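You operate a simulated robot arm through the tools that you are given. There is no shell and no other tool. Be economical: measure what you need, move in short steps, check, and stop when the job is done.

You run a simulated two-armed robot. Do the job below in one go: nothing can be reset, and whatever is moved stays where it is left.

JOB
Take the lid off the waste jar and lay it down on the bench top with the round mat. Then press the dose key three times. Then fetch the big beaker from the bench top above the tape drawer and stand it on the bench at the vial filler. Then fetch the bottle labelled "blue dye" from the bench top above the tape drawer and stand it on the grey mat. Then take the water bottle and leave it on the bench top above the lids drawer. Then put the rinse vial on the bench top above the tape drawer away on the bench top beside the near oven. Then take the pale red vial and put it on the mat on the pump unit. Then open the traps drawer, put the deep blue vial inside, then shut the drawer. Keep to this order. Set down upright: big beaker, bottle, water bottle, rinse vial, pale red vial, deep blue vial.
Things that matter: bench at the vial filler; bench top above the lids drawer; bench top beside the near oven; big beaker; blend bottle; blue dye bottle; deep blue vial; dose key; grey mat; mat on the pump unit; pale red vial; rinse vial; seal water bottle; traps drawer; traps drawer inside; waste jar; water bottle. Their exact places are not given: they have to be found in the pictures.

It is judged by the outcome, as a careful person would: the job done as asked, and still so three seconds after it is handed in. It fails if anything else is knocked over, pushed out of place, dropped, spilled or broken. Lids that push on must go on centred and level and be pressed home; caps that screw on are set level and turned clockwise until they are tight.

ROBOT AND FRAMES
Two 7-joint arms with two-finger parallel grippers on one trunk, on a base that drives. Base frame: it is fixed to the floor where the robot stands at the start and does not move with it; the origin is under the middle of the robot, x ahead of it, y to its left, z up. Units: m, degrees, N and s.
The left shoulder is at the start at [0.081, 0.182, 1.039], the right one opposite. With the tool pointing down near the work surface each hand reaches from about 0.32 to 0.76 m from the robot's upright axis, wherever it stands, measured 20 degrees to its own side. Places, roughly: bench at the vial filler [1, -0.4, 0.8]; bench top above the lids drawer [-3.1, -3.6, 0.8]; bench top beside the near oven [-3.1, 3.2, 0.8]; big beaker [0.75, -1.5, 0.75]; blend bottle, blue dye bottle, seal water bottle [1, -1.5, 0.75]; deep blue vial [-2.75, 3, 0.75]; dose key [0.9, -0.4, 0.9]; grey mat (32x23 cm) [0.8, -2.4, 0.76]; mat on the pump unit (20x25 cm) [-2.54, -0.18, 0.7]; pale red vial [-2.75, 3, 0.75]; rinse vial [1, -2.25, 0.75]; traps drawer [-2.9, 4.3, 0.6]; traps drawer inside [-2.9, 4.3, 0.6]; waste jar [0.75, 0, 0.75]; water bottle [0.75, -1.5, 0.75]. Payload 3.91 kg a hand.
The tool frame of a hand sits at the grasp point between the pads (the TCP): z along the fingers, y along the line on which they close. The tips reach 0.03 m beyond it. The gripper opens to 0.11 m. The fingers are 0.02 m wide and 0.01 m thick; the gripper's body (0.048 by 0.112 m) begins 0.055 m behind the TCP.
Orientation is that of the tool frame in the base frame, as a unit quaternion [w, x, y, z]. With the fingers straight down and closing along the base's y, the tool's x points along the base's -x, its y along +y and its z along -z.

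CONTROLS
- The arms move only by the tool servo_tool. It takes "left_plan", "right_plan" or both (then of equal length, played together; a hand with none holds still); each is a list of rows, each a list of 7 numbers: the shift along the base's x, y, z in m, then the turn, a rotation vector about the base's x, y, z in degrees, then the finger opening in m, from 0 to 0.11. In form: [[x, y, z, rx, ry, rz, hand], ...]. A call has 1 to 12 rows; each row shifts and turns the commanded pose from where the row before left it. Each row takes 0.2 s and may step no farther than 0.05 m and 8.6 degrees from the row before; otherwise, or with a gripper value out of range, the whole call is refused. A pose out of reach is approached as far as the arm can. The call stops where the force on the tool passes 40 N (or 10 N more than at its start, if that is more) or the arm is blocked; 0.2 s more then pass. Each finger travels about 0.072 m/s and halts on what it meets, pressing with about 39 N; the grip force reading is that of the motor and also rises with nothing between the fingers. The clock runs only during rows and for 0.2 s after the last one: add rows that do not move to give the fingers time. The reply holds the time, the measured pose of the TCP, the force on the tool along the base axes, the opening and the grip force, in the units named above and with some noise, with the torque about the TCP (base axes, N m) and any sound that the robot's microphone picked up.
- Cameras (640 x 400 px; columns grow to the right, rows downward): "scene" is now at [0.2371, -0.0024, 1.2476]; the picture's right is [-0.02, -1.00, 0.00], its down [-0.32, 0.01, -0.95] and it looks along [0.95, -0.02, -0.32] (base axes); focal length 214 px, centre (320, 200). "left" rides on the left gripper at [0.073, -0.017, -0.103] in its tool frame; the picture's right is [0.23, 0.97, 0.00], its down [-0.76, 0.18, -0.62] and it looks along [-0.61, 0.14, 0.78] (tool axes); focal length 222 px, centre (320, 200). "right" rides on the right gripper at [0.072, 0.017, -0.103] in its tool frame; the picture's right is [-0.23, 0.97, 0.00], its down [-0.76, -0.18, -0.62] and it looks along [-0.61, -0.14, 0.78] (tool axes); focal length 222 px, centre (320, 200).
- capture(camera): a new picture of that camera. It takes no simulated time.
- raise_lower(by): slides the trunk up (or, below 0, down) by that many m; the arms and the scene camera ride with it, the base frame stays. It gives what a move gives, with no picture.
- roll_base(legs): drives the robot by 1 to 6 legs, each [ahead, left, turn to the left] in m, m and degrees, along the robot's own axes; the way and the turn of a leg run together, so that a leg with both is an arc; at most 1.5 m and 180 degrees a leg. The arms and the cameras ride along, it lands a little off, and it stops where it bumps. It gives what a move gives.
- turn_head(pan, tilt): turns the head with the scene camera to pan (to the left, within 80 degrees either way) and tilt (down, from -29 to 69), counted from straight ahead of the robot. It gives what a move gives.
- locate(camera, pixels): there is no depth. For up to 12 entries [column, row, z] of the newest picture of that camera ("zoom" is the newest enlarged one), the place [x, y] in the base frame at which the ray of that pixel passes the height z, good to about 0.002 m. It takes no simulated time.
- enlarge(camera, box): a new picture of the part [left, top, right, bottom] of that camera's present view, enlarged. It takes no simulated time.
- finish_job(): hands the job in; it is judged then, once.

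Keep the steps short. Do not move on a guess: measure, check each grasp and each placing, and mend mistakes. In all there are 322 turns and 196 pictures (those below and enlarged ones count). Leave the grippers open and the arms clear of the work at the hand-in unless told otherwise, and finish with a single line.

The tools are called after "Emit:" as name(argument=value, ...) on one line, values as JSON. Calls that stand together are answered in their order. servo_tool: Moves the arms, as the interface text tells. Its arguments: {"type":"object","properties":{"left_plan":{"type":"array"},"right_plan":{"type":"array"}},"required":[]} The other tools are called the same way: raise_lower (by) slides the trunk up or down; roll_base (legs) drives the base; turn_head (pan, tilt) turns the head that bears the scene camera; capture (camera) takes a picture; locate (camera, pixels) gives the place at which the rays of pixels pass given heights; enlarge (camera, box) takes an enlarged picture of a part of a camera's view; finish_job () hands the job in.

At the start:

```text
t: 0.0
left_tool_pos: [0.3983, 0.1678, 1.1825]
left_tool_rot: [-0.001, -0.001, 1.0, 0.0]
left_contact_force: [1.0, -0.3, 1.0]
left_wrist_torque: [0.01, 0.0, 0.01]
left_width: 0.1102
left_gripper_force: 0.1
right_tool_pos: [0.3918, -0.1838, 1.2002]
right_tool_rot: [0.0, 0.0, 1.0, 0.0]
right_contact_force: [-0.1, 0.8, 0.5]
right_wrist_torque: [0.0, 0.0, -0.01]
right_width: 0.1097
right_gripper_force: 0.1
trunk travel left (down, up): [-0.3, 0.214]
robot x, y, heading: [0.0012, -0.0003, 0.2]
head pan, tilt: [-1.0, 18.9]
```

scene: 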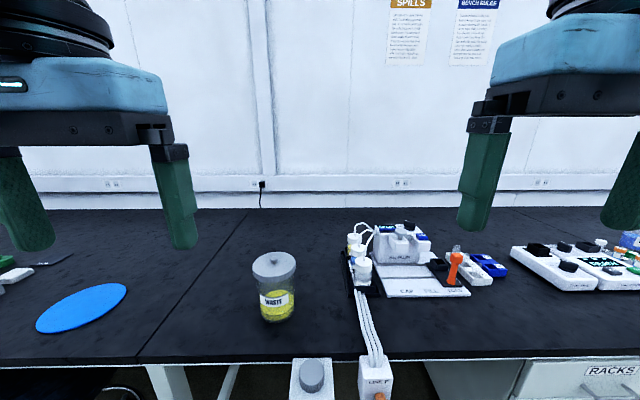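
right: 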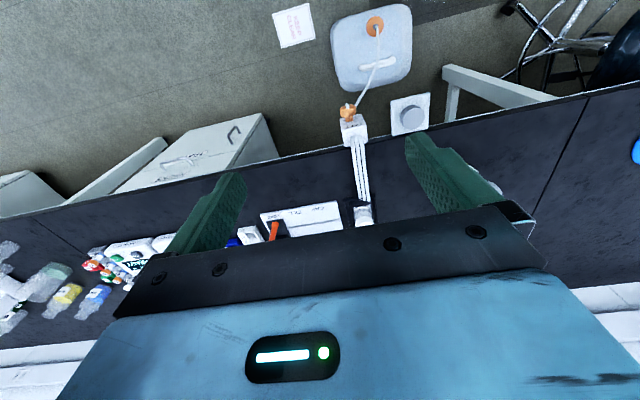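
left: 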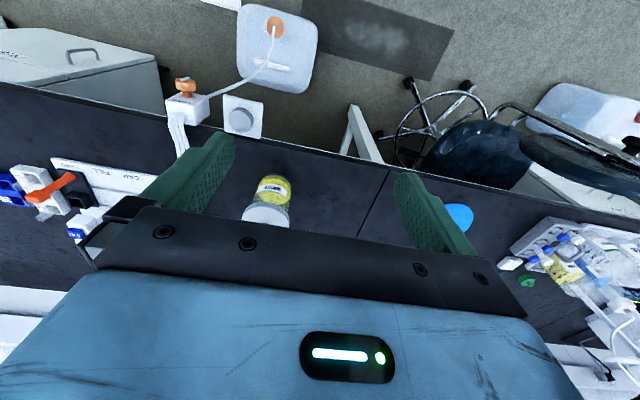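

I see the waste jar with its grey knobbed lid near (274,285), the blue round mat near (82,308) and the vial filler near (410,255). I'll look closer at each.

Emit:
enlarge(camera="scene", box=[220, 230, 340, 340])

Emit:
enlarge(camera="scene", box=[330, 200, 530, 320])

Emit:
locate(camera="scene", pixels=[[274, 318, 0.75], [274, 264, 0.87], [82, 308, 0.75], [274, 355, 0.75], [385, 355, 0.75], [140, 210, 0.75]])

```text
3.64 times, centred on (280, 285) of scene
```

zoom: 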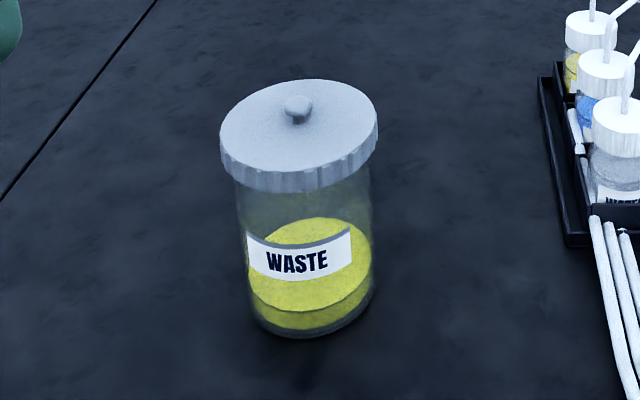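

```text
3.20 times, centred on (430, 260) of scene
```

zoom: 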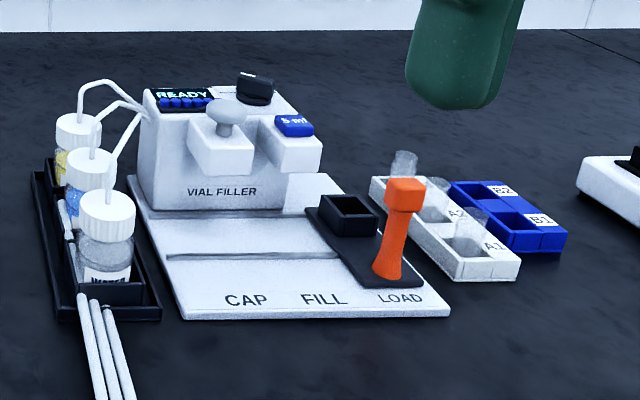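

```text
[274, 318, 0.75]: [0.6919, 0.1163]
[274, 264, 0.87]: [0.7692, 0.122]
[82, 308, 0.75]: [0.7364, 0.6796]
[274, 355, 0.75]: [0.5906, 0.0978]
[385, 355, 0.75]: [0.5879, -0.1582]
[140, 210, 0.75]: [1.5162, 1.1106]
```

The lid is wider than the hand can open, so I'll take it by the knob. First I'll look down at the floor in front of the robot before driving nearer.

Emit:
turn_head(pan=0, tilt=60)

Emit:
capture(camera="scene")

```text
t: 1.1
left_tool_pos: [0.399, 0.1671, 1.1819]
left_tool_rot: [0.0, -0.001, 1.0, 0.0]
left_contact_force: [0.8, -0.4, 1.1]
left_wrist_torque: [-0.01, -0.02, 0.0]
left_width: 0.1099
left_gripper_force: 0.1
right_tool_pos: [0.3921, -0.1855, 1.1985]
right_tool_rot: [-0.001, 0.002, 1.0, -0.002]
right_contact_force: [28.7, -24.5, -40.7]
right_wrist_torque: [1.72, -0.5, 1.51]
right_width: 0.11
right_gripper_force: 0.0
trunk travel left (down, up): [-0.3, 0.214]
robot x, y, heading: [0.0002, -0.0015, -0.1]
head pan, tilt: [0.0, 60.0]
```

```text
190 pictures are left
```

scene: 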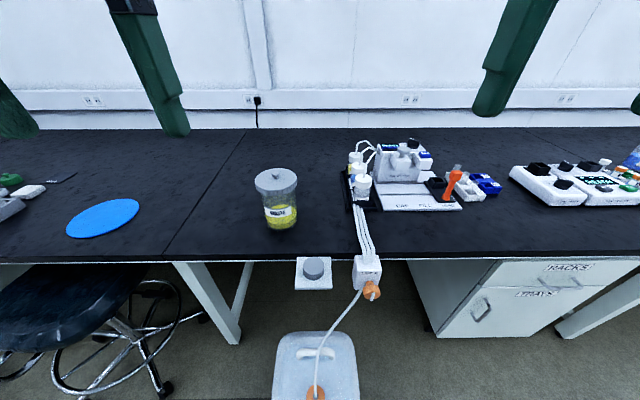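

The canister stands on the floor around (316,370), so I'll measure it and the bench edge. The right hand's force reading jumped, so I'll read it again with a still row.

Emit:
locate(camera="scene", pixels=[[316, 335, 0.3], [316, 395, 0.3], [275, 395, 0.3], [358, 395, 0.3], [315, 263, 0.75], [315, 275, 0.75], [281, 229, 0.75], [103, 218, 0.75], [314, 290, 0.7], [370, 290, 0.6]])

Emit:
servo_tool(right_plan=[[0, 0, 0, 0, 0, 0, 0.11]])

Emit:
capture(camera="scene")

```text
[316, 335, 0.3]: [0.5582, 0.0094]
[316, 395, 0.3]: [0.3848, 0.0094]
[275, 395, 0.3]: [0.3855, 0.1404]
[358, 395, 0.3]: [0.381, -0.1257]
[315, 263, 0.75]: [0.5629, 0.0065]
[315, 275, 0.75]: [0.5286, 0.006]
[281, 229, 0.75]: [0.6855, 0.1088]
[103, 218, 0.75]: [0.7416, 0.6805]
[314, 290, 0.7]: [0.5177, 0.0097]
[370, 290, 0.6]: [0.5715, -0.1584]
```

```text
t: 1.5
left_tool_pos: [0.3988, 0.1679, 1.182]
left_tool_rot: [0.0, 0.0, 1.0, 0.0]
left_contact_force: [-0.3, 0.1, 0.4]
left_wrist_torque: [-0.02, 0.0, 0.03]
left_width: 0.11
left_gripper_force: 0.0
right_tool_pos: [0.3942, -0.1847, 1.1979]
right_tool_rot: [-0.002, 0.003, 1.0, -0.002]
right_contact_force: [34.1, -29.2, -38.7]
right_wrist_torque: [2.3, 0.19, 1.86]
right_width: 0.1099
right_gripper_force: 0.1
trunk travel left (down, up): [-0.3, 0.214]
robot x, y, heading: [-0.0011, -0.0012, 0.2]
head pan, tilt: [0.0, 60.0]
```

```text
189 pictures are left
```

scene: 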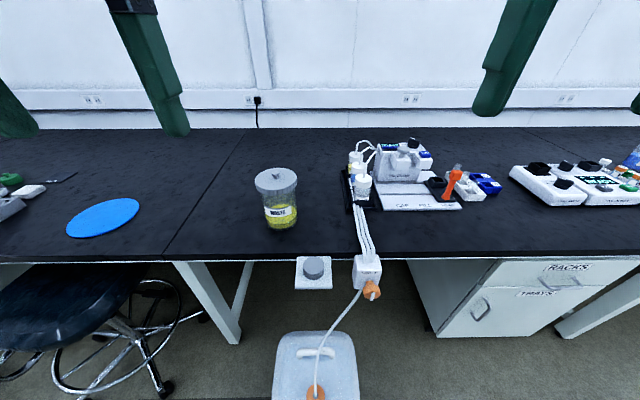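

The head is pressing on the raised right hand, because the picture shows less tilt than I ordered. I'll tilt it back up.

Emit:
turn_head(pan=0, tilt=32)

Emit:
locate(camera="scene", pixels=[[165, 252, 0.75], [243, 135, 0.75], [66, 230, 0.75], [138, 210, 0.75], [30, 190, 0.75], [275, 176, 0.87]])

```text
t: 2.4
left_tool_pos: [0.3981, 0.1686, 1.1815]
left_tool_rot: [0.0, -0.001, 1.0, 0.0]
left_contact_force: [1.2, 0.1, 0.0]
left_wrist_torque: [0.01, 0.04, -0.03]
left_width: 0.1103
left_gripper_force: 0.1
right_tool_pos: [0.3905, -0.1835, 1.2009]
right_tool_rot: [0.001, -0.001, 1.0, 0.0]
right_contact_force: [0.6, 0.5, -0.1]
right_wrist_torque: [0.02, 0.02, -0.02]
right_width: 0.1101
right_gripper_force: 0.0
trunk travel left (down, up): [-0.3, 0.214]
robot x, y, heading: [-0.0023, 0.0014, 0.1]
head pan, tilt: [0.0, 32.0]
```

```text
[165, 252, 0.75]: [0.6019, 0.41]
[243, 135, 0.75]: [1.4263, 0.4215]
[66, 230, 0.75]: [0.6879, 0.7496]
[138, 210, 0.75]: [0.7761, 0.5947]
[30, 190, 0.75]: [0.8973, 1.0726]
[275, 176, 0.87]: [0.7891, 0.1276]
```

Head is free again. I'll cross-check the canister from the first wrist pictures before driving 5 cm ahead and 10 cm left.

Emit:
locate(camera="right", pixels=[[335, 80, 0.0], [410, 75, 0.0], [330, 15, 0.3], [410, 5, 0.3], [375, 25, 0.3], [375, 95, 0.3]])

Emit:
locate(camera="left", pixels=[[238, 10, 0.3], [316, 25, 0.3], [277, 20, 0.3], [277, 95, 0.3], [268, 213, 0.87]])

Emit:
capture(camera="scene")

```text
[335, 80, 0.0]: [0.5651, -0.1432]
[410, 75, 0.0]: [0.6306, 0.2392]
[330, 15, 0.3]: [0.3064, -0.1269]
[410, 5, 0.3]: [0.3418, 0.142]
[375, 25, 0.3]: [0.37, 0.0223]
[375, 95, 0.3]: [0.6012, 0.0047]
```

```text
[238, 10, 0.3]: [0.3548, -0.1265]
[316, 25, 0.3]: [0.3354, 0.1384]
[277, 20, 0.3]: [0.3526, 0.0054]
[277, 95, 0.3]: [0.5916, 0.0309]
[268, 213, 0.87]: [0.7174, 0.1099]
```

```text
188 pictures are left
```

scene: 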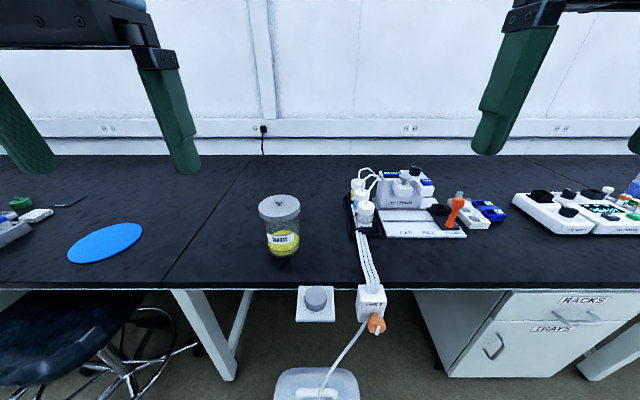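

The canister spans about x 0.33–0.57, so I won't drive ahead. I'll slide 10 cm left instead.

Emit:
roll_base(legs=[[0, 0.1, 0]])

Emit:
servo_tool(left_plan=[[0.05, -0.02, 0, 0, 0, 0, 0.06], [0.05, -0.03, 0, 0, 0, 0, 0.06], [0.05, -0.04, 0, 0, 0, 0, 0.06], [0.04, -0.03, -0.02, 0, 0, 0, 0.06], [0.02, -0.02, -0.04, 0, 0, 0, 0.06], [0, 0, 0, 0, 0, 0, 0.06]])

Emit:
capture(camera="left")

Emit:
capture(camera="scene")

```text
t: 4.0
left_tool_pos: [0.3986, 0.2681, 1.1818]
left_tool_rot: [0.0, -0.002, 1.0, 0.0]
left_contact_force: [-0.6, 0.2, 0.3]
left_wrist_torque: [0.03, 0.01, -0.03]
left_width: 0.1098
left_gripper_force: 0.1
right_tool_pos: [0.3908, -0.0836, 1.1998]
right_tool_rot: [0.0, -0.001, 1.0, 0.0]
right_contact_force: [-0.1, -0.3, -0.8]
right_wrist_torque: [-0.02, -0.02, 0.02]
right_width: 0.1101
right_gripper_force: 0.1
trunk travel left (down, up): [-0.3, 0.214]
robot x, y, heading: [-0.0011, 0.0992, -0.2]
head pan, tilt: [0.0, 32.0]
```

```text
refused: row 1 steps farther than a row can; nothing moved
```

```text
187 pictures are left
```

left: 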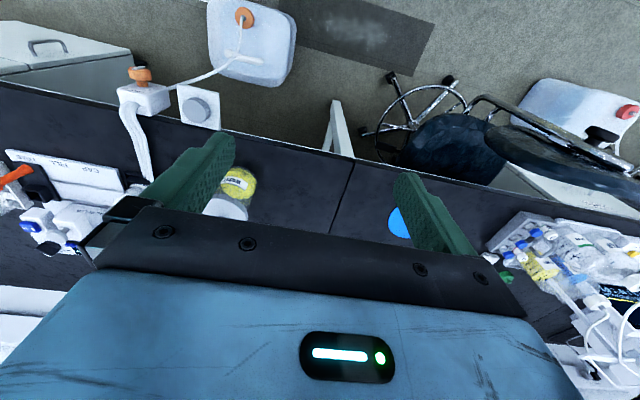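

```text
186 pictures are left
```

scene: 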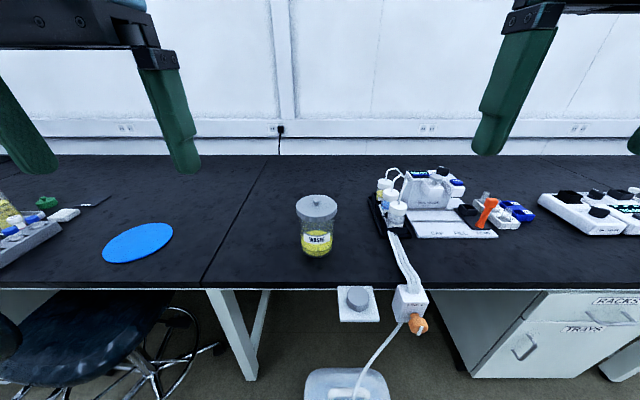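

Steps must be 5 cm or less. I'll zoom on the jar lid to measure the knob better.

Emit:
enlarge(camera="scene", box=[285, 180, 350, 265])

Emit:
servo_tool(left_plan=[[0.04, -0.02, 0, 0, 0, 0, 0.06], [0.04, -0.025, 0, 0, 0, 0, 0.06], [0.04, -0.025, 0, 0, 0, 0, 0.06], [0.04, -0.025, 0, 0, 0, 0, 0.06], [0.04, -0.025, -0.01, 0, 0, 0, 0.06], [0.03, -0.02, -0.03, 0, 0, 0, 0.06], [0.03, 0, -0.04, 0, 0, 0, 0.06], [0, 0, -0.04, 0, 0, 0, 0.06], [0, 0, 0, 0, 0, 0, 0.06]])

Emit:
capture(camera="left")

Emit:
capture(camera="scene")

```text
4.71 times, centred on (318, 222) of scene
```

zoom: 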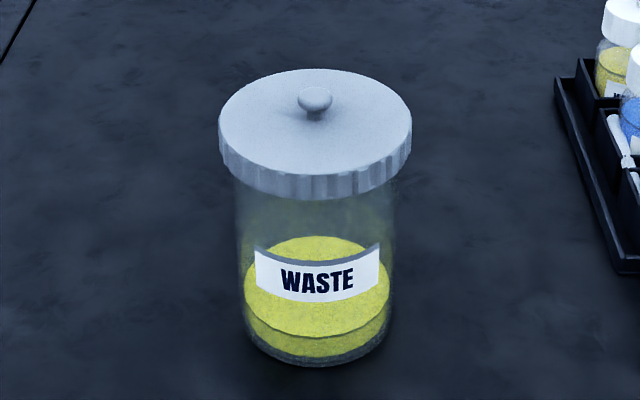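

```text
t: 6.0
left_tool_pos: [0.6255, 0.1365, 1.076]
left_tool_rot: [0.001, -0.001, 1.0, 0.0]
left_contact_force: [0.2, 0.4, 1.1]
left_wrist_torque: [0.01, -0.01, -0.06]
left_width: 0.0599
left_gripper_force: 0.0
left hand out of reach, approached as far as the arm can: row 5, 6, 7
right_tool_pos: [0.3893, -0.0846, 1.2006]
right_tool_rot: [0.001, -0.001, 1.0, 0.001]
right_contact_force: [-0.5, -0.1, 0.2]
right_wrist_torque: [0.0, -0.01, 0.04]
right_width: 0.11
right_gripper_force: 0.1
trunk travel left (down, up): [-0.3, 0.214]
robot x, y, heading: [0.004, 0.0995, 0.0]
head pan, tilt: [0.0, 32.0]
```

```text
184 pictures are left
```

left: 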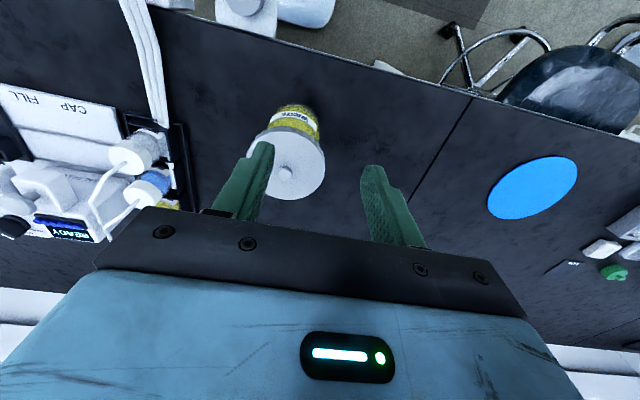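

```text
183 pictures are left
```

scene: 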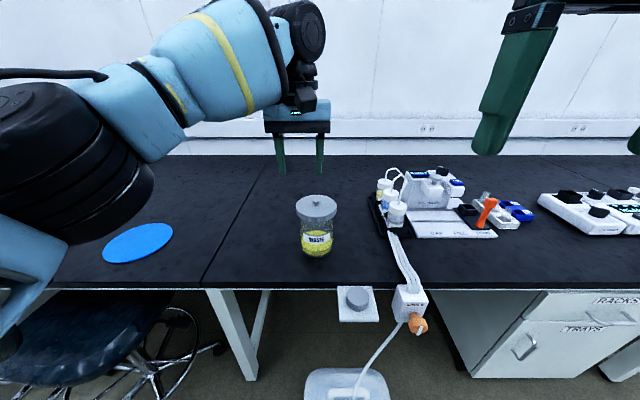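

Knob is at (287,172) in the left picture and near (316,200) in the scene picture. I'll triangulate.

Emit:
locate(camera="left", pixels=[[287, 172, 0.92], [287, 172, 0.9], [287, 172, 0.88], [287, 172, 0.86], [292, 165, 0.88]])

Emit:
locate(camera="zoom", pixels=[[316, 100, 0.92], [316, 100, 0.9], [316, 100, 0.88], [316, 100, 0.86], [316, 365, 0.75], [250, 330, 0.75], [390, 325, 0.75], [218, 130, 0.88], [412, 130, 0.88]])

```text
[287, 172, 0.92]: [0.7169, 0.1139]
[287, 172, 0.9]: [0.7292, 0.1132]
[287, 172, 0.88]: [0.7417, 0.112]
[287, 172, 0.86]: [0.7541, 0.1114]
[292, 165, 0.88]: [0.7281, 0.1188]
```

```text
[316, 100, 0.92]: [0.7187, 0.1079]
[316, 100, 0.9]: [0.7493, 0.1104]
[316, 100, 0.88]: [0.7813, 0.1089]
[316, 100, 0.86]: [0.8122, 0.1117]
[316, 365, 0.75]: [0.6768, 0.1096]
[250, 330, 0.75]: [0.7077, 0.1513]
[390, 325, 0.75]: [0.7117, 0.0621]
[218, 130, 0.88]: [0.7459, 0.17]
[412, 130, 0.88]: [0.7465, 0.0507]
```

Knob comes out at about (0.717, 0.112), with its top near z 0.922. I'll go closer in two small moves.

Emit:
servo_tool(left_plan=[[0.0, -0.012, -0.04, 0, 0, 0, 0.06], [0.03, -0.012, -0.03, 0, 0, 0, 0.06], [0.03, 0, 0, 0, 0, 0, 0.06], [0, 0, 0, 0, 0, 0, 0.06]])

Emit:
capture(camera="left")

```text
t: 7.2
left_tool_pos: [0.6683, 0.1462, 0.9953]
left_tool_rot: [-0.008, -0.025, 1.0, -0.006]
left_contact_force: [-0.2, -0.1, -0.2]
left_wrist_torque: [0.0, -0.04, 0.01]
left_width: 0.06
left_gripper_force: 0.0
left hand out of reach, approached as far as the arm can: row 3
right_tool_pos: [0.3916, -0.0834, 1.2]
right_tool_rot: [0.0, -0.001, 1.0, 0.0]
right_contact_force: [-0.7, 0.0, 0.2]
right_wrist_torque: [0.04, 0.01, 0.0]
right_width: 0.11
right_gripper_force: 0.1
trunk travel left (down, up): [-0.3, 0.214]
robot x, y, heading: [0.0028, 0.1012, 0.2]
head pan, tilt: [0.0, 32.0]
stopped in row 4 (left hand): the arm was blocked; the commanded pose is now the measured one
```

```text
182 pictures are left
```

left: 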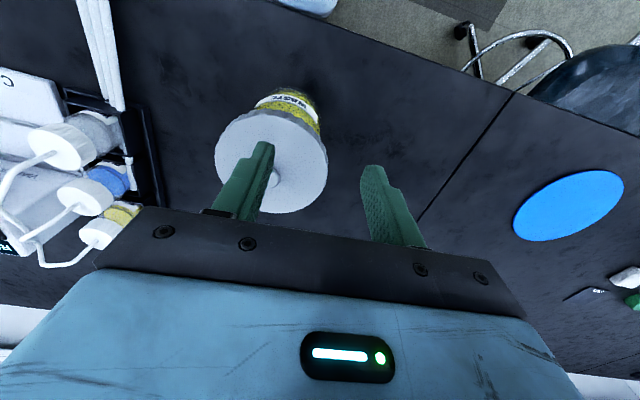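

The jar is beyond the arm's reach from here. I'll raise the trunk 12 cm and turn the robot 20° right to bring the left shoulder forward.

Emit:
raise_lower(by=0.12)

Emit:
servo_tool(left_plan=[[-0.04, 0.03, 0, 0, 0, 0, 0.06], [-0.04, 0.03, 0, 0, 0, 0, 0.06]])

Emit:
roll_base(legs=[[0, 0, -20]])

```text
t: 8.7
left_tool_pos: [0.6458, 0.1425, 1.2042]
left_tool_rot: [0.069, -0.022, 0.997, -0.006]
left_contact_force: [0.4, 0.8, 0.5]
left_wrist_torque: [0.0, 0.0, -0.05]
left_width: 0.0602
left_gripper_force: 0.0
right_tool_pos: [0.3917, -0.0825, 1.3201]
right_tool_rot: [-0.001, -0.001, 1.0, 0.0]
right_contact_force: [0.0, -0.2, -0.8]
right_wrist_torque: [0.01, 0.02, 0.05]
right_width: 0.1099
right_gripper_force: 0.1
trunk travel left (down, up): [-0.42, 0.094]
robot x, y, heading: [0.0003, 0.0958, 0.1]
head pan, tilt: [0.0, 32.0]
```

```text
t: 9.2
left_tool_pos: [0.5624, 0.2031, 1.206]
left_tool_rot: [0.069, -0.024, 0.997, -0.005]
left_contact_force: [-0.9, -0.6, 0.2]
left_wrist_torque: [0.08, -0.09, 0.02]
left_width: 0.06
left_gripper_force: 0.1
right_tool_pos: [0.3873, -0.0862, 1.3219]
right_tool_rot: [0.002, 0.0, 1.0, 0.001]
right_contact_force: [-0.3, -0.2, 0.2]
right_wrist_torque: [0.04, -0.05, 0.01]
right_width: 0.1102
right_gripper_force: 0.0
trunk travel left (down, up): [-0.42, 0.094]
robot x, y, heading: [0.0003, 0.0996, -0.1]
head pan, tilt: [0.0, 32.0]
```

```text
t: 10.7
left_tool_pos: [0.5667, 0.0026, 1.2044]
left_tool_rot: [0.067, 0.154, 0.986, -0.018]
left_contact_force: [0.1, -0.7, 0.5]
left_wrist_torque: [0.0, 0.0, 0.03]
left_width: 0.0601
left_gripper_force: 0.0
right_tool_pos: [0.3034, -0.2082, 1.3205]
right_tool_rot: [-0.001, 0.175, 0.985, 0.0]
right_contact_force: [-0.8, -0.3, 0.8]
right_wrist_torque: [-0.01, -0.01, 0.01]
right_width: 0.1101
right_gripper_force: 0.0
trunk travel left (down, up): [-0.42, 0.094]
robot x, y, heading: [-0.0015, 0.0962, -19.9]
head pan, tilt: [0.0, 32.0]
```

The hand picked up about 8° of tilt, so I'll level it (turn [3.2, 7.3, 0]) and move over the jar.

Emit:
servo_tool(left_plan=[[0, 0, 0, 3.2, 7.3, 0, 0.06], [0.03, 0.036, 0, 0, 0, 0, 0.06], [0.03, 0.036, 0, 0, 0, 0, 0.06], [0.03, 0.035, 0, 0, 0, 0, 0.06], [0, 0, -0.05, 0, 0, 0, 0.06], [0, 0, -0.05, 0, 0, 0, 0.06], [0.02, 0, -0.04, 0, 0, 0, 0.06], [0.02, 0, -0.02, 0, 0, 0, 0.06], [0, 0, 0, 0, 0, 0, 0.06]])

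Emit:
capture(camera="left")

Emit:
capture(camera="scene")

```text
t: 12.7
left_tool_pos: [0.6977, 0.109, 1.0451]
left_tool_rot: [0.0, 0.153, 0.988, 0.0]
left_contact_force: [0.5, -0.1, -1.2]
left_wrist_torque: [-0.01, 0.01, -0.02]
left_width: 0.06
left_gripper_force: 0.0
right_tool_pos: [0.3026, -0.2077, 1.3201]
right_tool_rot: [0.0, 0.175, 0.985, 0.0]
right_contact_force: [-0.3, -0.3, 0.3]
right_wrist_torque: [-0.02, 0.01, -0.01]
right_width: 0.11
right_gripper_force: 0.1
trunk travel left (down, up): [-0.42, 0.094]
robot x, y, heading: [0.0009, 0.0989, -20.2]
head pan, tilt: [0.0, 32.0]
```

```text
181 pictures are left
```

left: 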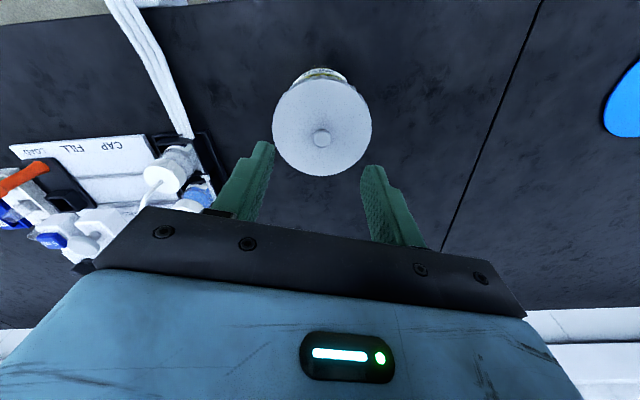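

```text
180 pictures are left
```

scene: 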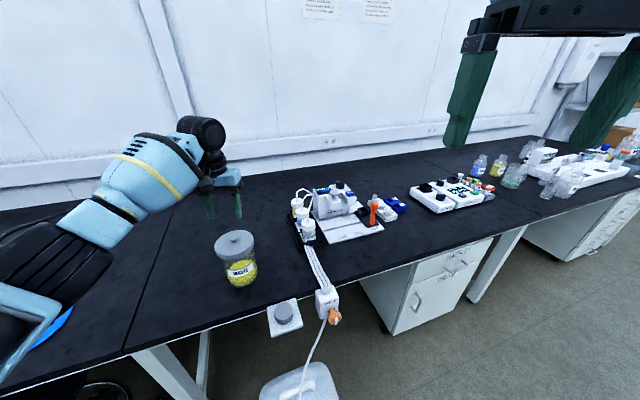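

Now well aligned. Knob is at (321,138), and I'll triangulate again from both pictures.

Emit:
locate(camera="left", pixels=[[321, 138, 0.92], [321, 138, 0.9], [322, 80, 0.905], [322, 176, 0.905], [272, 128, 0.905], [372, 125, 0.905]])

Emit:
locate(camera="scene", pixels=[[233, 236, 0.92], [233, 236, 0.9]])

Emit:
enlarge(camera="scene", box=[195, 210, 275, 300])

```text
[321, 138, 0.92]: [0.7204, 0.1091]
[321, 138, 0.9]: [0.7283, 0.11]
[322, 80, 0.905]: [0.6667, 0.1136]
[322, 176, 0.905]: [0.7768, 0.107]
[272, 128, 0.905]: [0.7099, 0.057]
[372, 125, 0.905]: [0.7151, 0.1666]
```

```text
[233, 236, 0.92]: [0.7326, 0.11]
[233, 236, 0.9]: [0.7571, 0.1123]
```

```text
4.44 times, centred on (235, 255) of scene
```

zoom: 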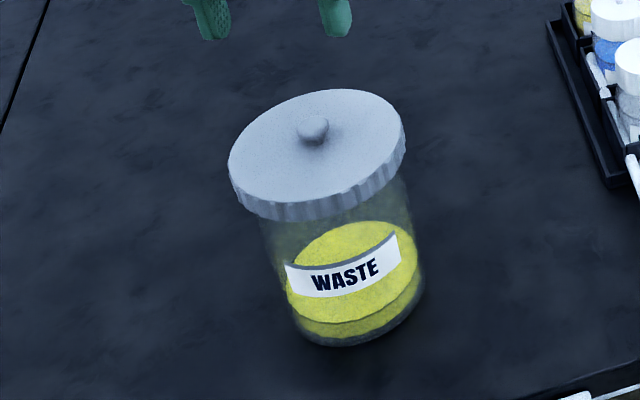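

Knob is at (0.7215, 0.1095) and the lid plate at about z 0.905. Descending so the tips end just above the plate.

Emit:
servo_tool(left_plan=[[0.0235, 0, -0.03, 0, 0, 0, 0.06], [0, 0, -0.03, 0, 0, 0, 0.06], [0, 0, -0.02, 0, 0, 0, 0.06], [0, 0, -0.01, 0, 0, 0, 0.06], [0, 0, 0, 0, 0, 0, 0.06]])

Emit:
capture(camera="left")

Emit:
enlarge(camera="scene", box=[195, 190, 275, 280])

```text
t: 13.9
left_tool_pos: [0.7198, 0.1106, 0.9547]
left_tool_rot: [0.0, 0.154, 0.988, 0.0]
left_contact_force: [-0.2, 0.5, -0.8]
left_wrist_torque: [0.01, 0.02, -0.01]
left_width: 0.0603
left_gripper_force: 0.0
right_tool_pos: [0.3032, -0.2069, 1.3197]
right_tool_rot: [0.0, 0.175, 0.985, 0.0]
right_contact_force: [0.4, -0.5, 0.5]
right_wrist_torque: [0.0, 0.03, 0.01]
right_width: 0.1098
right_gripper_force: 0.0
trunk travel left (down, up): [-0.42, 0.094]
robot x, y, heading: [-0.0023, 0.1008, -20.0]
head pan, tilt: [0.0, 32.0]
```

```text
178 pictures are left
```

left: 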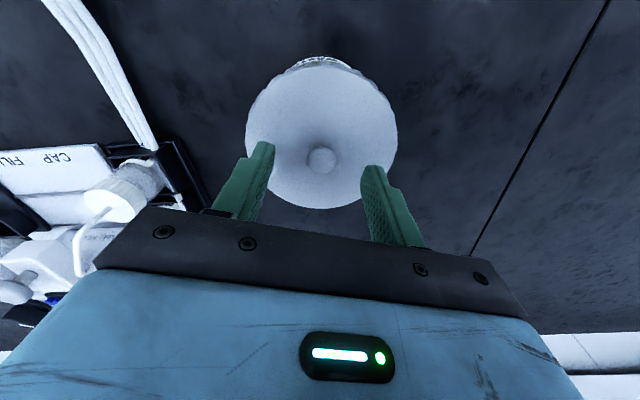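

```text
4.44 times, centred on (235, 235) of scene
```

zoom: 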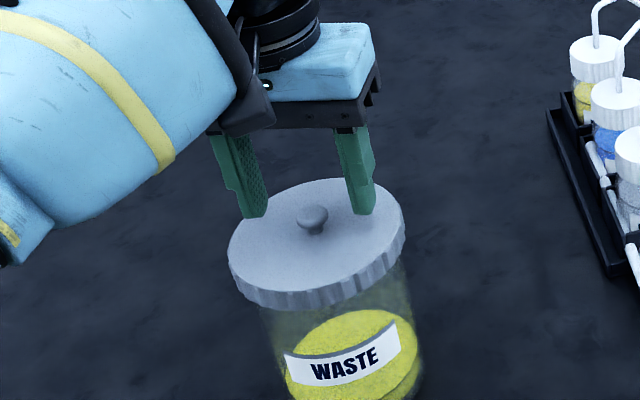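

Tips straddle the knob at its top. I'll lower by small steps until I feel the plate.

Emit:
servo_tool(left_plan=[[0.001, 0, -0.006, 0, 0, 0, 0.06], [0, 0, -0.004, 0, 0, 0, 0.06], [0, 0, -0.003, 0, 0, 0, 0.06], [0, 0, 0, 0, 0, 0, 0.06]])

Emit:
enlarge(camera="scene", box=[210, 205, 260, 245])

```text
t: 14.9
left_tool_pos: [0.722, 0.1098, 0.9421]
left_tool_rot: [0.0, 0.153, 0.988, 0.0]
left_contact_force: [-0.2, -0.2, -0.4]
left_wrist_torque: [0.01, 0.0, -0.02]
left_width: 0.0601
left_gripper_force: 0.0
right_tool_pos: [0.3033, -0.2076, 1.3201]
right_tool_rot: [-0.001, 0.175, 0.985, 0.0]
right_contact_force: [0.1, 0.5, -0.7]
right_wrist_torque: [0.01, 0.0, 0.0]
right_width: 0.1103
right_gripper_force: 0.1
trunk travel left (down, up): [-0.42, 0.094]
robot x, y, heading: [-0.0004, 0.1011, -20.0]
head pan, tilt: [0.0, 32.0]
```

```text
10.00 times, centred on (235, 225) of scene
```

zoom: 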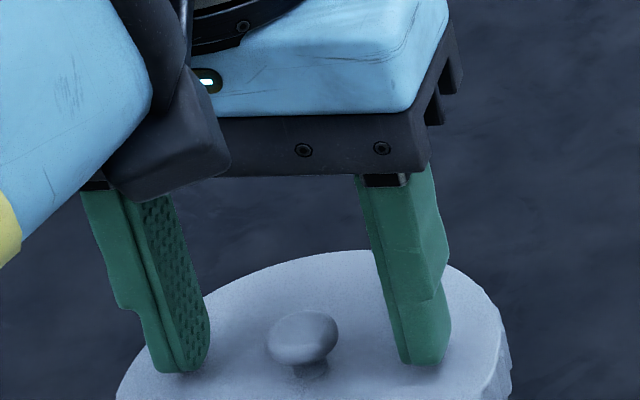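

Tips are nearly at the plate around the knob. I'll go 3 mm lower, then close.

Emit:
servo_tool(left_plan=[[0, 0, -0.003, 0, 0, 0, 0.06], [0, 0, 0, 0, 0, 0, 0.03], [0, 0, 0, 0, 0, 0, 0.0], [0, 0, 0, 0, 0, 0, 0.0], [0, 0, 0, 0, 0, 0, 0.0]])

Emit:
enlarge(camera="scene", box=[195, 190, 275, 280])

```text
t: 16.1
left_tool_pos: [0.7211, 0.109, 0.9389]
left_tool_rot: [-0.001, 0.153, 0.988, 0.0]
left_contact_force: [0.7, -1.3, -1.3]
left_wrist_torque: [0.01, -0.02, -0.02]
left_width: 0.0168
left_gripper_force: 39.7
right_tool_pos: [0.3034, -0.2076, 1.3208]
right_tool_rot: [0.0, 0.174, 0.985, 0.0]
right_contact_force: [-0.8, -0.4, 0.5]
right_wrist_torque: [-0.01, -0.02, -0.03]
right_width: 0.1099
right_gripper_force: 0.0
trunk travel left (down, up): [-0.42, 0.094]
robot x, y, heading: [0.0006, 0.0983, -20.0]
head pan, tilt: [0.0, 32.0]
heard: snap
```

```text
4.44 times, centred on (235, 235) of scene
```

zoom: 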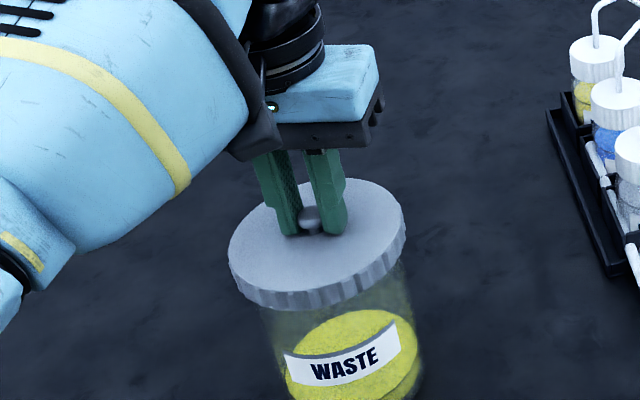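

The knob is held at 17 mm opening. Lifting straight up slowly.

Emit:
servo_tool(left_plan=[[0, 0, 0.005, 0, 0, 0, 0.0], [0, 0, 0.005, 0, 0, 0, 0.0], [0, 0, 0.01, 0, 0, 0, 0.0], [0, 0, 0.02, 0, 0, 0, 0.0], [0, 0, 0.03, 0, 0, 0, 0.0], [0, 0, 0, 0, 0, 0, 0.0]])

Emit:
enlarge(camera="scene", box=[175, 170, 295, 300])

```text
t: 17.5
left_tool_pos: [0.7217, 0.11, 1.0061]
left_tool_rot: [0.0, 0.153, 0.988, 0.0]
left_contact_force: [-0.1, 0.5, -0.3]
left_wrist_torque: [0.01, 0.02, -0.04]
left_width: 0.0167
left_gripper_force: 39.2
right_tool_pos: [0.3027, -0.2074, 1.321]
right_tool_rot: [0.0, 0.175, 0.985, 0.001]
right_contact_force: [-0.4, -0.3, -0.3]
right_wrist_torque: [0.03, -0.02, -0.01]
right_width: 0.1099
right_gripper_force: 0.1
trunk travel left (down, up): [-0.42, 0.094]
robot x, y, heading: [-0.0024, 0.0974, -19.8]
head pan, tilt: [0.0, 32.0]
```

```text
3.08 times, centred on (235, 235) of scene
```

zoom: 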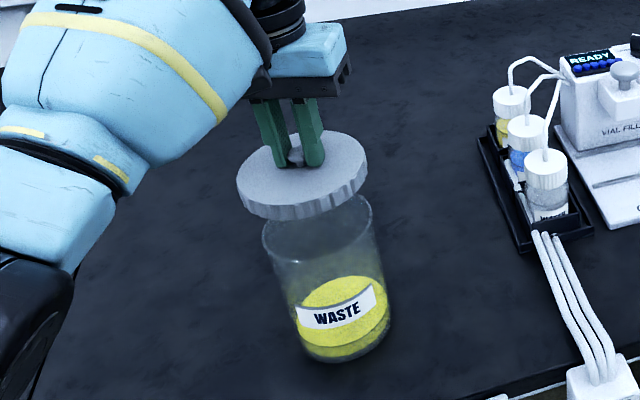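

The lid is off and hanging level. I'll raise it a bit more and carry it left over the round-mat section, clear of the mat.

Emit:
servo_tool(left_plan=[[0, 0, 0.04, 0, 0, 0, 0.0], [-0.01, 0.04, 0.01, 0, 0, 0, 0.0], [-0.01, 0.045, 0, 0, 0, 0, 0.0], [-0.01, 0.045, 0, 0, 0, 0, 0.0], [-0.01, 0.045, 0, 0, 0, 0, 0.0], [-0.01, 0.045, 0, 0, 0, 2, 0.0], [0, 0.045, 0, 0, 0, 4, 0.0], [0, 0.045, 0, 0, 0, 4, 0.0], [0, 0.045, 0, 0, 0, 4, 0.0], [0, 0.045, 0, 0, 0, 4, 0.0], [0, 0, 0, 0, 0, 0, 0.0]])

Emit:
turn_head(pan=45, tilt=32)

Emit:
capture(camera="scene")

Emit:
capture(camera="left")

```text
t: 19.9
left_tool_pos: [0.6732, 0.5078, 1.0579]
left_tool_rot: [-0.001, -0.004, 1.0, 0.001]
left_contact_force: [-0.8, 0.6, -0.7]
left_wrist_torque: [-0.02, -0.05, -0.01]
left_width: 0.017
left_gripper_force: 38.8
right_tool_pos: [0.3033, -0.2084, 1.3209]
right_tool_rot: [0.0, 0.175, 0.985, 0.0]
right_contact_force: [0.4, 0.6, 0.2]
right_wrist_torque: [0.01, 0.02, 0.02]
right_width: 0.1098
right_gripper_force: 0.0
trunk travel left (down, up): [-0.42, 0.094]
robot x, y, heading: [-0.0003, 0.0985, -20.2]
head pan, tilt: [0.0, 32.0]
```

```text
t: 21.1
left_tool_pos: [0.6732, 0.5086, 1.0588]
left_tool_rot: [0.0, -0.003, 1.0, 0.0]
left_contact_force: [-0.9, -0.7, -0.4]
left_wrist_torque: [0.02, -0.01, -0.04]
left_width: 0.0166
left_gripper_force: 38.8
right_tool_pos: [0.304, -0.2072, 1.3211]
right_tool_rot: [0.0, 0.174, 0.985, 0.0]
right_contact_force: [0.7, 0.0, -0.3]
right_wrist_torque: [-0.01, 0.02, 0.01]
right_width: 0.1103
right_gripper_force: 0.0
trunk travel left (down, up): [-0.42, 0.094]
robot x, y, heading: [-0.0004, 0.0989, -20.0]
head pan, tilt: [45.0, 32.0]
```

```text
173 pictures are left
```

scene: 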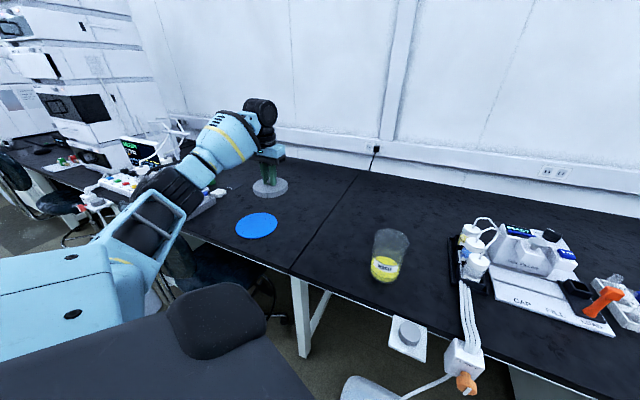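

```text
172 pictures are left
```

left: 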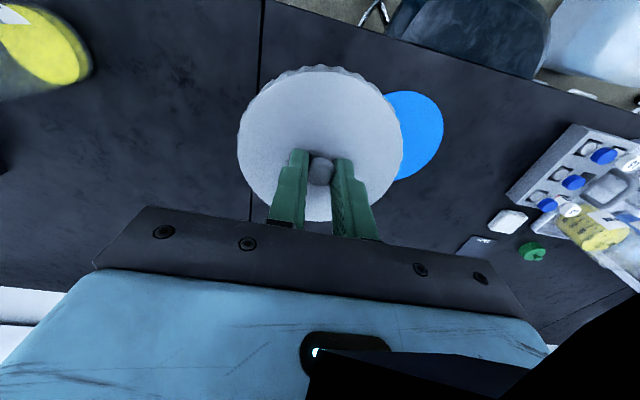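

The lid is clear of everything. I'll lower it toward the bench here and check.

Emit:
locate(camera="scene", pixels=[[236, 225, 0.75], [278, 225, 0.75], [257, 225, 0.75], [300, 262, 0.75]])

Emit:
servo_tool(left_plan=[[0, 0, -0.045, 0, 0, 0, 0.0], [0, 0, -0.045, 0, 0, 0, 0.0], [0, 0, -0.045, 0, 0, 0, 0.0], [0, 0, -0.045, 0, 0, 0, 0.0], [0, 0, -0.02, 0, 0, 0, 0.0], [0, 0, -0.02, 0, 0, 0, 0.0], [0, 0, 0, 0, 0, 0, 0.0]])

Emit:
enlarge(camera="scene", box=[200, 140, 340, 260])

```text
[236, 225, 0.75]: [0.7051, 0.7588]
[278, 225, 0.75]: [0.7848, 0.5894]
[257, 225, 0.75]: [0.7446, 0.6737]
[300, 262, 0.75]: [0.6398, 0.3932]
```

```text
t: 22.7
left_tool_pos: [0.6696, 0.5105, 0.8375]
left_tool_rot: [0.0, -0.003, 1.0, 0.0]
left_contact_force: [-0.7, 0.1, 0.3]
left_wrist_torque: [0.02, 0.0, -0.05]
left_width: 0.0168
left_gripper_force: 39.3
right_tool_pos: [0.3029, -0.2083, 1.3198]
right_tool_rot: [0.0, 0.175, 0.985, 0.0]
right_contact_force: [0.6, -0.2, -0.8]
right_wrist_torque: [0.0, 0.06, 0.0]
right_width: 0.11
right_gripper_force: 0.0
trunk travel left (down, up): [-0.42, 0.094]
robot x, y, heading: [0.0026, 0.0962, -20.1]
head pan, tilt: [45.0, 32.0]
```

```text
3.33 times, centred on (270, 200) of scene
```

zoom: 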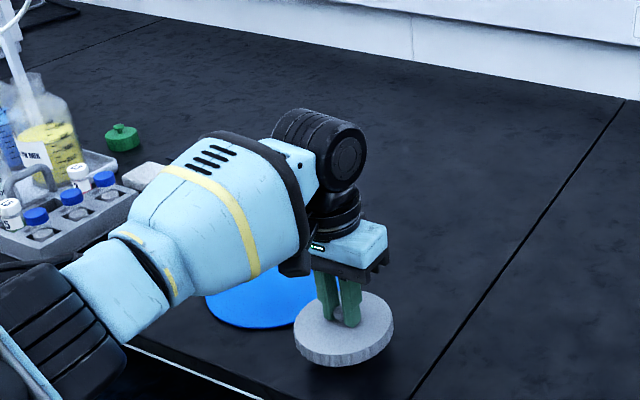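

Spacing to the mat, seam and edge is fine. I'll shift 1.5 cm inward and lower in small steps until it touches.

Emit:
servo_tool(left_plan=[[0.015, -0.003, -0.01, 0, 0, 0, 0.0], [0, 0, -0.006, 0, 0, 0, 0.0], [0, 0, -0.005, 0, 0, 0, 0.0], [0, 0, -0.004, 0, 0, 0, 0.0], [0, 0, -0.003, 0, 0, 0, 0.0], [0, 0, 0, 0, 0, 0, 0.0]])

Emit:
enlarge(camera="scene", box=[230, 190, 330, 270])

```text
t: 24.1
left_tool_pos: [0.6872, 0.5075, 0.8086]
left_tool_rot: [0.0, -0.003, 1.0, 0.0]
left_contact_force: [0.0, 0.3, -0.1]
left_wrist_torque: [-0.01, -0.03, 0.0]
left_width: 0.0166
left_gripper_force: 38.9
right_tool_pos: [0.3041, -0.2068, 1.3195]
right_tool_rot: [0.0, 0.174, 0.985, 0.0]
right_contact_force: [-0.3, 0.6, -0.6]
right_wrist_torque: [0.01, -0.02, -0.03]
right_width: 0.1101
right_gripper_force: 0.0
trunk travel left (down, up): [-0.42, 0.094]
robot x, y, heading: [0.0024, 0.0998, -20.2]
head pan, tilt: [45.0, 32.0]
```

```text
5.00 times, centred on (280, 230) of scene
```

zoom: 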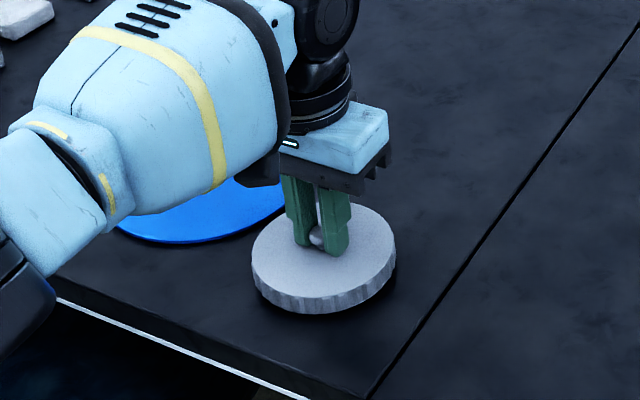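

Nearly down, since the shadow is close. I'll continue in 3 mm steps.

Emit:
servo_tool(left_plan=[[0, 0, -0.003, 0, 0, 0, 0.0], [0, 0, -0.003, 0, 0, 0, 0.0], [0, 0, -0.003, 0, 0, 0, 0.0], [0, 0, -0.003, 0, 0, 0, 0.0], [0, 0, 0, 0, 0, 0, 0.0]])

Emit:
enlarge(camera="scene", box=[230, 190, 330, 270])

```text
t: 25.3
left_tool_pos: [0.6868, 0.5058, 0.8014]
left_tool_rot: [0.003, -0.004, 1.0, 0.001]
left_contact_force: [-1.8, 0.0, 27.2]
left_wrist_torque: [0.03, 0.65, -0.07]
left_width: 0.0169
left_gripper_force: 38.8
right_tool_pos: [0.3005, -0.2093, 1.321]
right_tool_rot: [0.001, 0.174, 0.985, 0.0]
right_contact_force: [0.9, 0.7, -0.5]
right_wrist_torque: [0.03, 0.02, 0.0]
right_width: 0.1099
right_gripper_force: 0.1
trunk travel left (down, up): [-0.42, 0.094]
robot x, y, heading: [-0.0044, 0.0976, -20.0]
head pan, tilt: [45.0, 32.0]
```

```text
5.00 times, centred on (280, 230) of scene
```

zoom: 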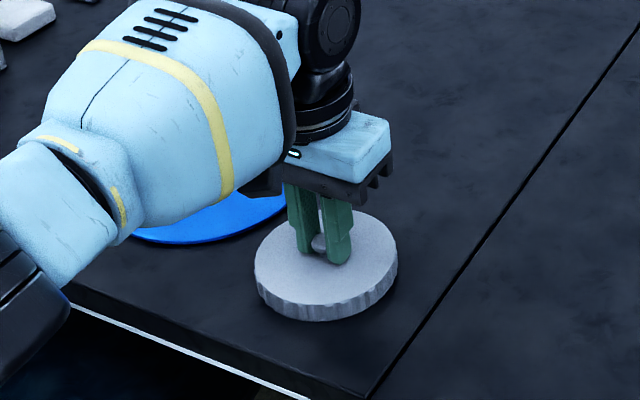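

Touched down (27 N). I'll ease up 3 mm, open and rise.

Emit:
servo_tool(left_plan=[[0, 0, 0.003, 0, 0, 0, 0.0], [0, 0, 0, 0, 0, 0, 0.03], [0, 0, 0, 0, 0, 0, 0.06], [0, 0, 0, 0, 0, 0, 0.06], [0, 0, 0.03, 0, 0, 0, 0.06], [0, 0, 0.04, 0, 0, 0, 0.06], [0, 0, 0.04, 0, 0, 0, 0.06], [0, 0, 0.04, 0, 0, 0, 0.06], [0, 0, 0.04, 0, 0, 0, 0.06]])

Emit:
enlarge(camera="scene", box=[200, 170, 340, 280])

```text
t: 27.3
left_tool_pos: [0.6865, 0.5063, 0.9926]
left_tool_rot: [-0.001, -0.004, 1.0, 0.0]
left_contact_force: [1.0, -0.2, 0.5]
left_wrist_torque: [0.01, -0.03, 0.03]
left_width: 0.06
left_gripper_force: 0.0
right_tool_pos: [0.3033, -0.2084, 1.3194]
right_tool_rot: [0.001, 0.174, 0.985, -0.001]
right_contact_force: [0.0, 0.6, 0.5]
right_wrist_torque: [-0.04, 0.0, -0.01]
right_width: 0.1101
right_gripper_force: 0.0
trunk travel left (down, up): [-0.42, 0.094]
robot x, y, heading: [0.0025, 0.0976, -20.0]
head pan, tilt: [45.0, 32.0]
```

```text
3.64 times, centred on (270, 225) of scene
```

zoom: 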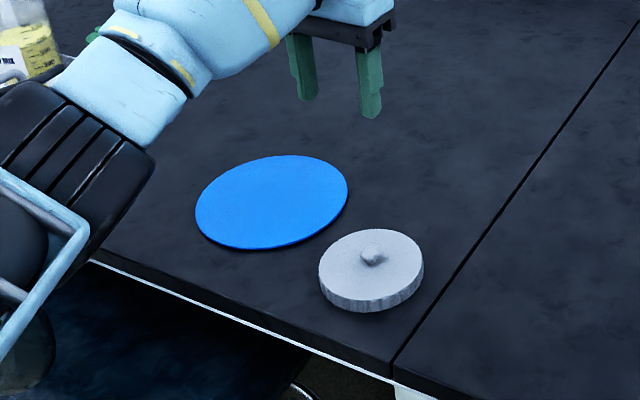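

The lid lies flat on the round-mat bench section. Next is the dose key: I'll retract the left arm, straighten the robot and look at the filler.

Emit:
servo_tool(left_plan=[[-0.02, 0, 0.045, 0, 0, 0, 0.06], [-0.03, 0, 0.04, 0, 0, 0, 0.06], [-0.04, -0.02, 0.03, 0, 0, 0, 0.06], [-0.05, 0, 0, 0, 0, 0, 0.06], [-0.05, 0, 0, 0, 0, 0, 0.06], [-0.05, 0, 0, 0, 0, 0, 0.06], [-0.02, -0.04, 0, 0, 0, 0, 0.06], [0, -0.05, 0, 0, 0, 0, 0.06], [0, -0.05, 0, 0, 0, 0, 0.06]])

Emit:
roll_base(legs=[[-0.05, 0, 0], [0, 0, 20], [0, -0.45, 0]])

Emit:
turn_head(pan=0, tilt=32)

Emit:
capture(camera="scene")

```text
refused: row 3 steps farther than a row can; nothing moved
```

```text
t: 33.3
left_tool_pos: [0.4592, 0.2879, 0.992]
left_tool_rot: [0.0, -0.176, 0.984, 0.0]
left_contact_force: [0.7, 0.3, -0.1]
left_wrist_torque: [0.02, -0.01, 0.0]
left_width: 0.0601
left_gripper_force: 0.2
right_tool_pos: [0.3394, -0.5141, 1.321]
right_tool_rot: [0.0, 0.003, 1.0, 0.0]
right_contact_force: [-0.5, -0.9, -0.2]
right_wrist_torque: [0.03, 0.01, 0.03]
right_width: 0.1102
right_gripper_force: 0.0
trunk travel left (down, up): [-0.42, 0.094]
robot x, y, heading: [-0.0488, -0.3269, -0.2]
head pan, tilt: [45.0, 32.0]
```

```text
t: 34.4
left_tool_pos: [0.4581, 0.2883, 0.992]
left_tool_rot: [0.0, -0.174, 0.985, 0.0]
left_contact_force: [0.4, -0.2, -0.9]
left_wrist_torque: [-0.03, -0.03, -0.07]
left_width: 0.0599
left_gripper_force: 0.2
right_tool_pos: [0.3399, -0.5151, 1.32]
right_tool_rot: [0.0, 0.002, 1.0, -0.001]
right_contact_force: [0.0, 0.8, -0.6]
right_wrist_torque: [-0.01, -0.02, -0.04]
right_width: 0.1101
right_gripper_force: 0.0
trunk travel left (down, up): [-0.42, 0.094]
robot x, y, heading: [-0.0488, -0.3314, -0.1]
head pan, tilt: [0.0, 32.0]
```

```text
167 pictures are left
```

scene: 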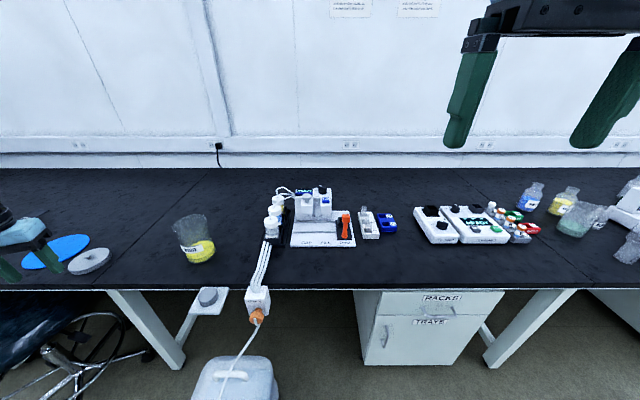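

The arm retraction was refused but the drive went ahead. Nothing looks disturbed, but I'll check each step from now on. I'll zoom on the filler and locate its parts.

Emit:
enlarge(camera="scene", box=[255, 175, 405, 265])

Emit:
locate(camera="zoom", pixels=[[260, 50, 0.85], [325, 50, 0.85], [300, 100, 0.87], [335, 95, 0.87]])

```text
4.27 times, centred on (330, 220) of scene
```

zoom: 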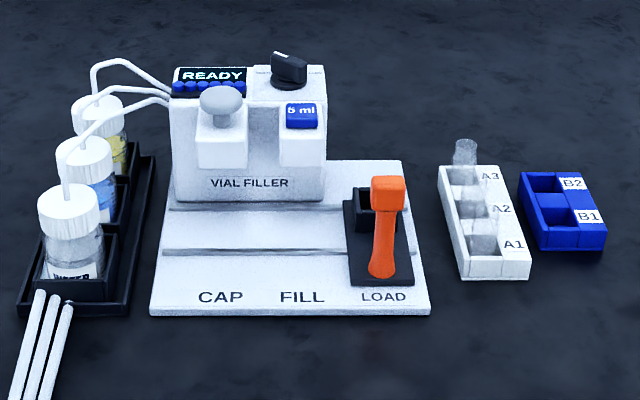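

```text
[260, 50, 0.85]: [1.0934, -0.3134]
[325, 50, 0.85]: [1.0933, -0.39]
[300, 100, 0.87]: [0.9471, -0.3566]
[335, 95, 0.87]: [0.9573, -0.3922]
```

The blue key marked "5 ml" above FILL looks like the dose key. I'll look closer to be sure.

Emit:
enlarge(camera="scene", box=[290, 182, 340, 224])

Emit:
locate(camera="zoom", pixels=[[350, 170, 0.88], [350, 170, 0.9], [350, 170, 0.92]])

```text
9.52 times, centred on (315, 203) of scene
```

zoom: 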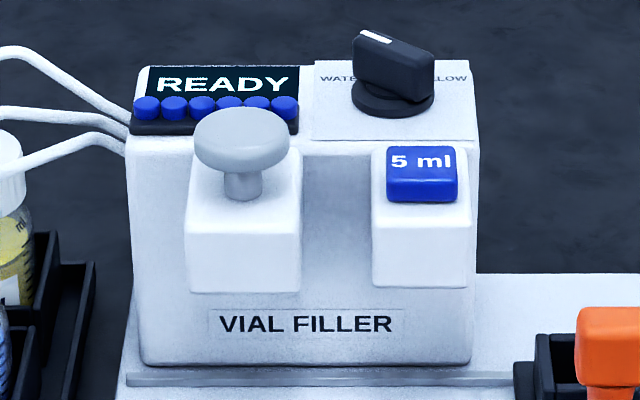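

```text
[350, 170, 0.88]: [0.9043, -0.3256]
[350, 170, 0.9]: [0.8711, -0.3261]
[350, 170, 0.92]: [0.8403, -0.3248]
```

Yes, that is the key. First I'll retract the left arm properly.

Emit:
servo_tool(left_plan=[[-0.02, 0, 0.045, 0, 0, 0, 0.0], [-0.02, 0, 0.045, 0, 0, 0, 0.0], [-0.02, 0, 0.045, 0, 0, 0, 0.0], [-0.02, -0.045, 0, 0, 0, -4, 0.0], [-0.02, -0.045, 0, 0, 0, -4, 0.0], [0, -0.048, 0, 0, 0, -4, 0.0], [0, -0.048, 0, 0, 0, -4, 0.0], [0, -0.048, 0, 0, 0, -4, 0.0], [0, -0.048, 0, 0, 0, 0, 0.0], [0, -0.048, 0, 0, 0, 0, 0.0], [0, -0.048, 0, 0, 0, 0, 0.0]])

```text
t: 36.8
left_tool_pos: [0.3592, -0.0928, 1.1274]
left_tool_rot: [-0.001, -0.002, 1.0, 0.001]
left_contact_force: [-0.2, -0.1, -0.3]
left_wrist_torque: [0.0, 0.04, -0.02]
left_width: 0.0
left_gripper_force: 37.6
right_tool_pos: [0.3399, -0.5159, 1.32]
right_tool_rot: [0.0, 0.002, 1.0, 0.0]
right_contact_force: [0.6, 0.1, -0.3]
right_wrist_torque: [0.03, 0.04, -0.01]
right_width: 0.1101
right_gripper_force: 0.0
trunk travel left (down, up): [-0.42, 0.094]
robot x, y, heading: [-0.0509, -0.3298, -0.1]
head pan, tilt: [0.0, 32.0]
```

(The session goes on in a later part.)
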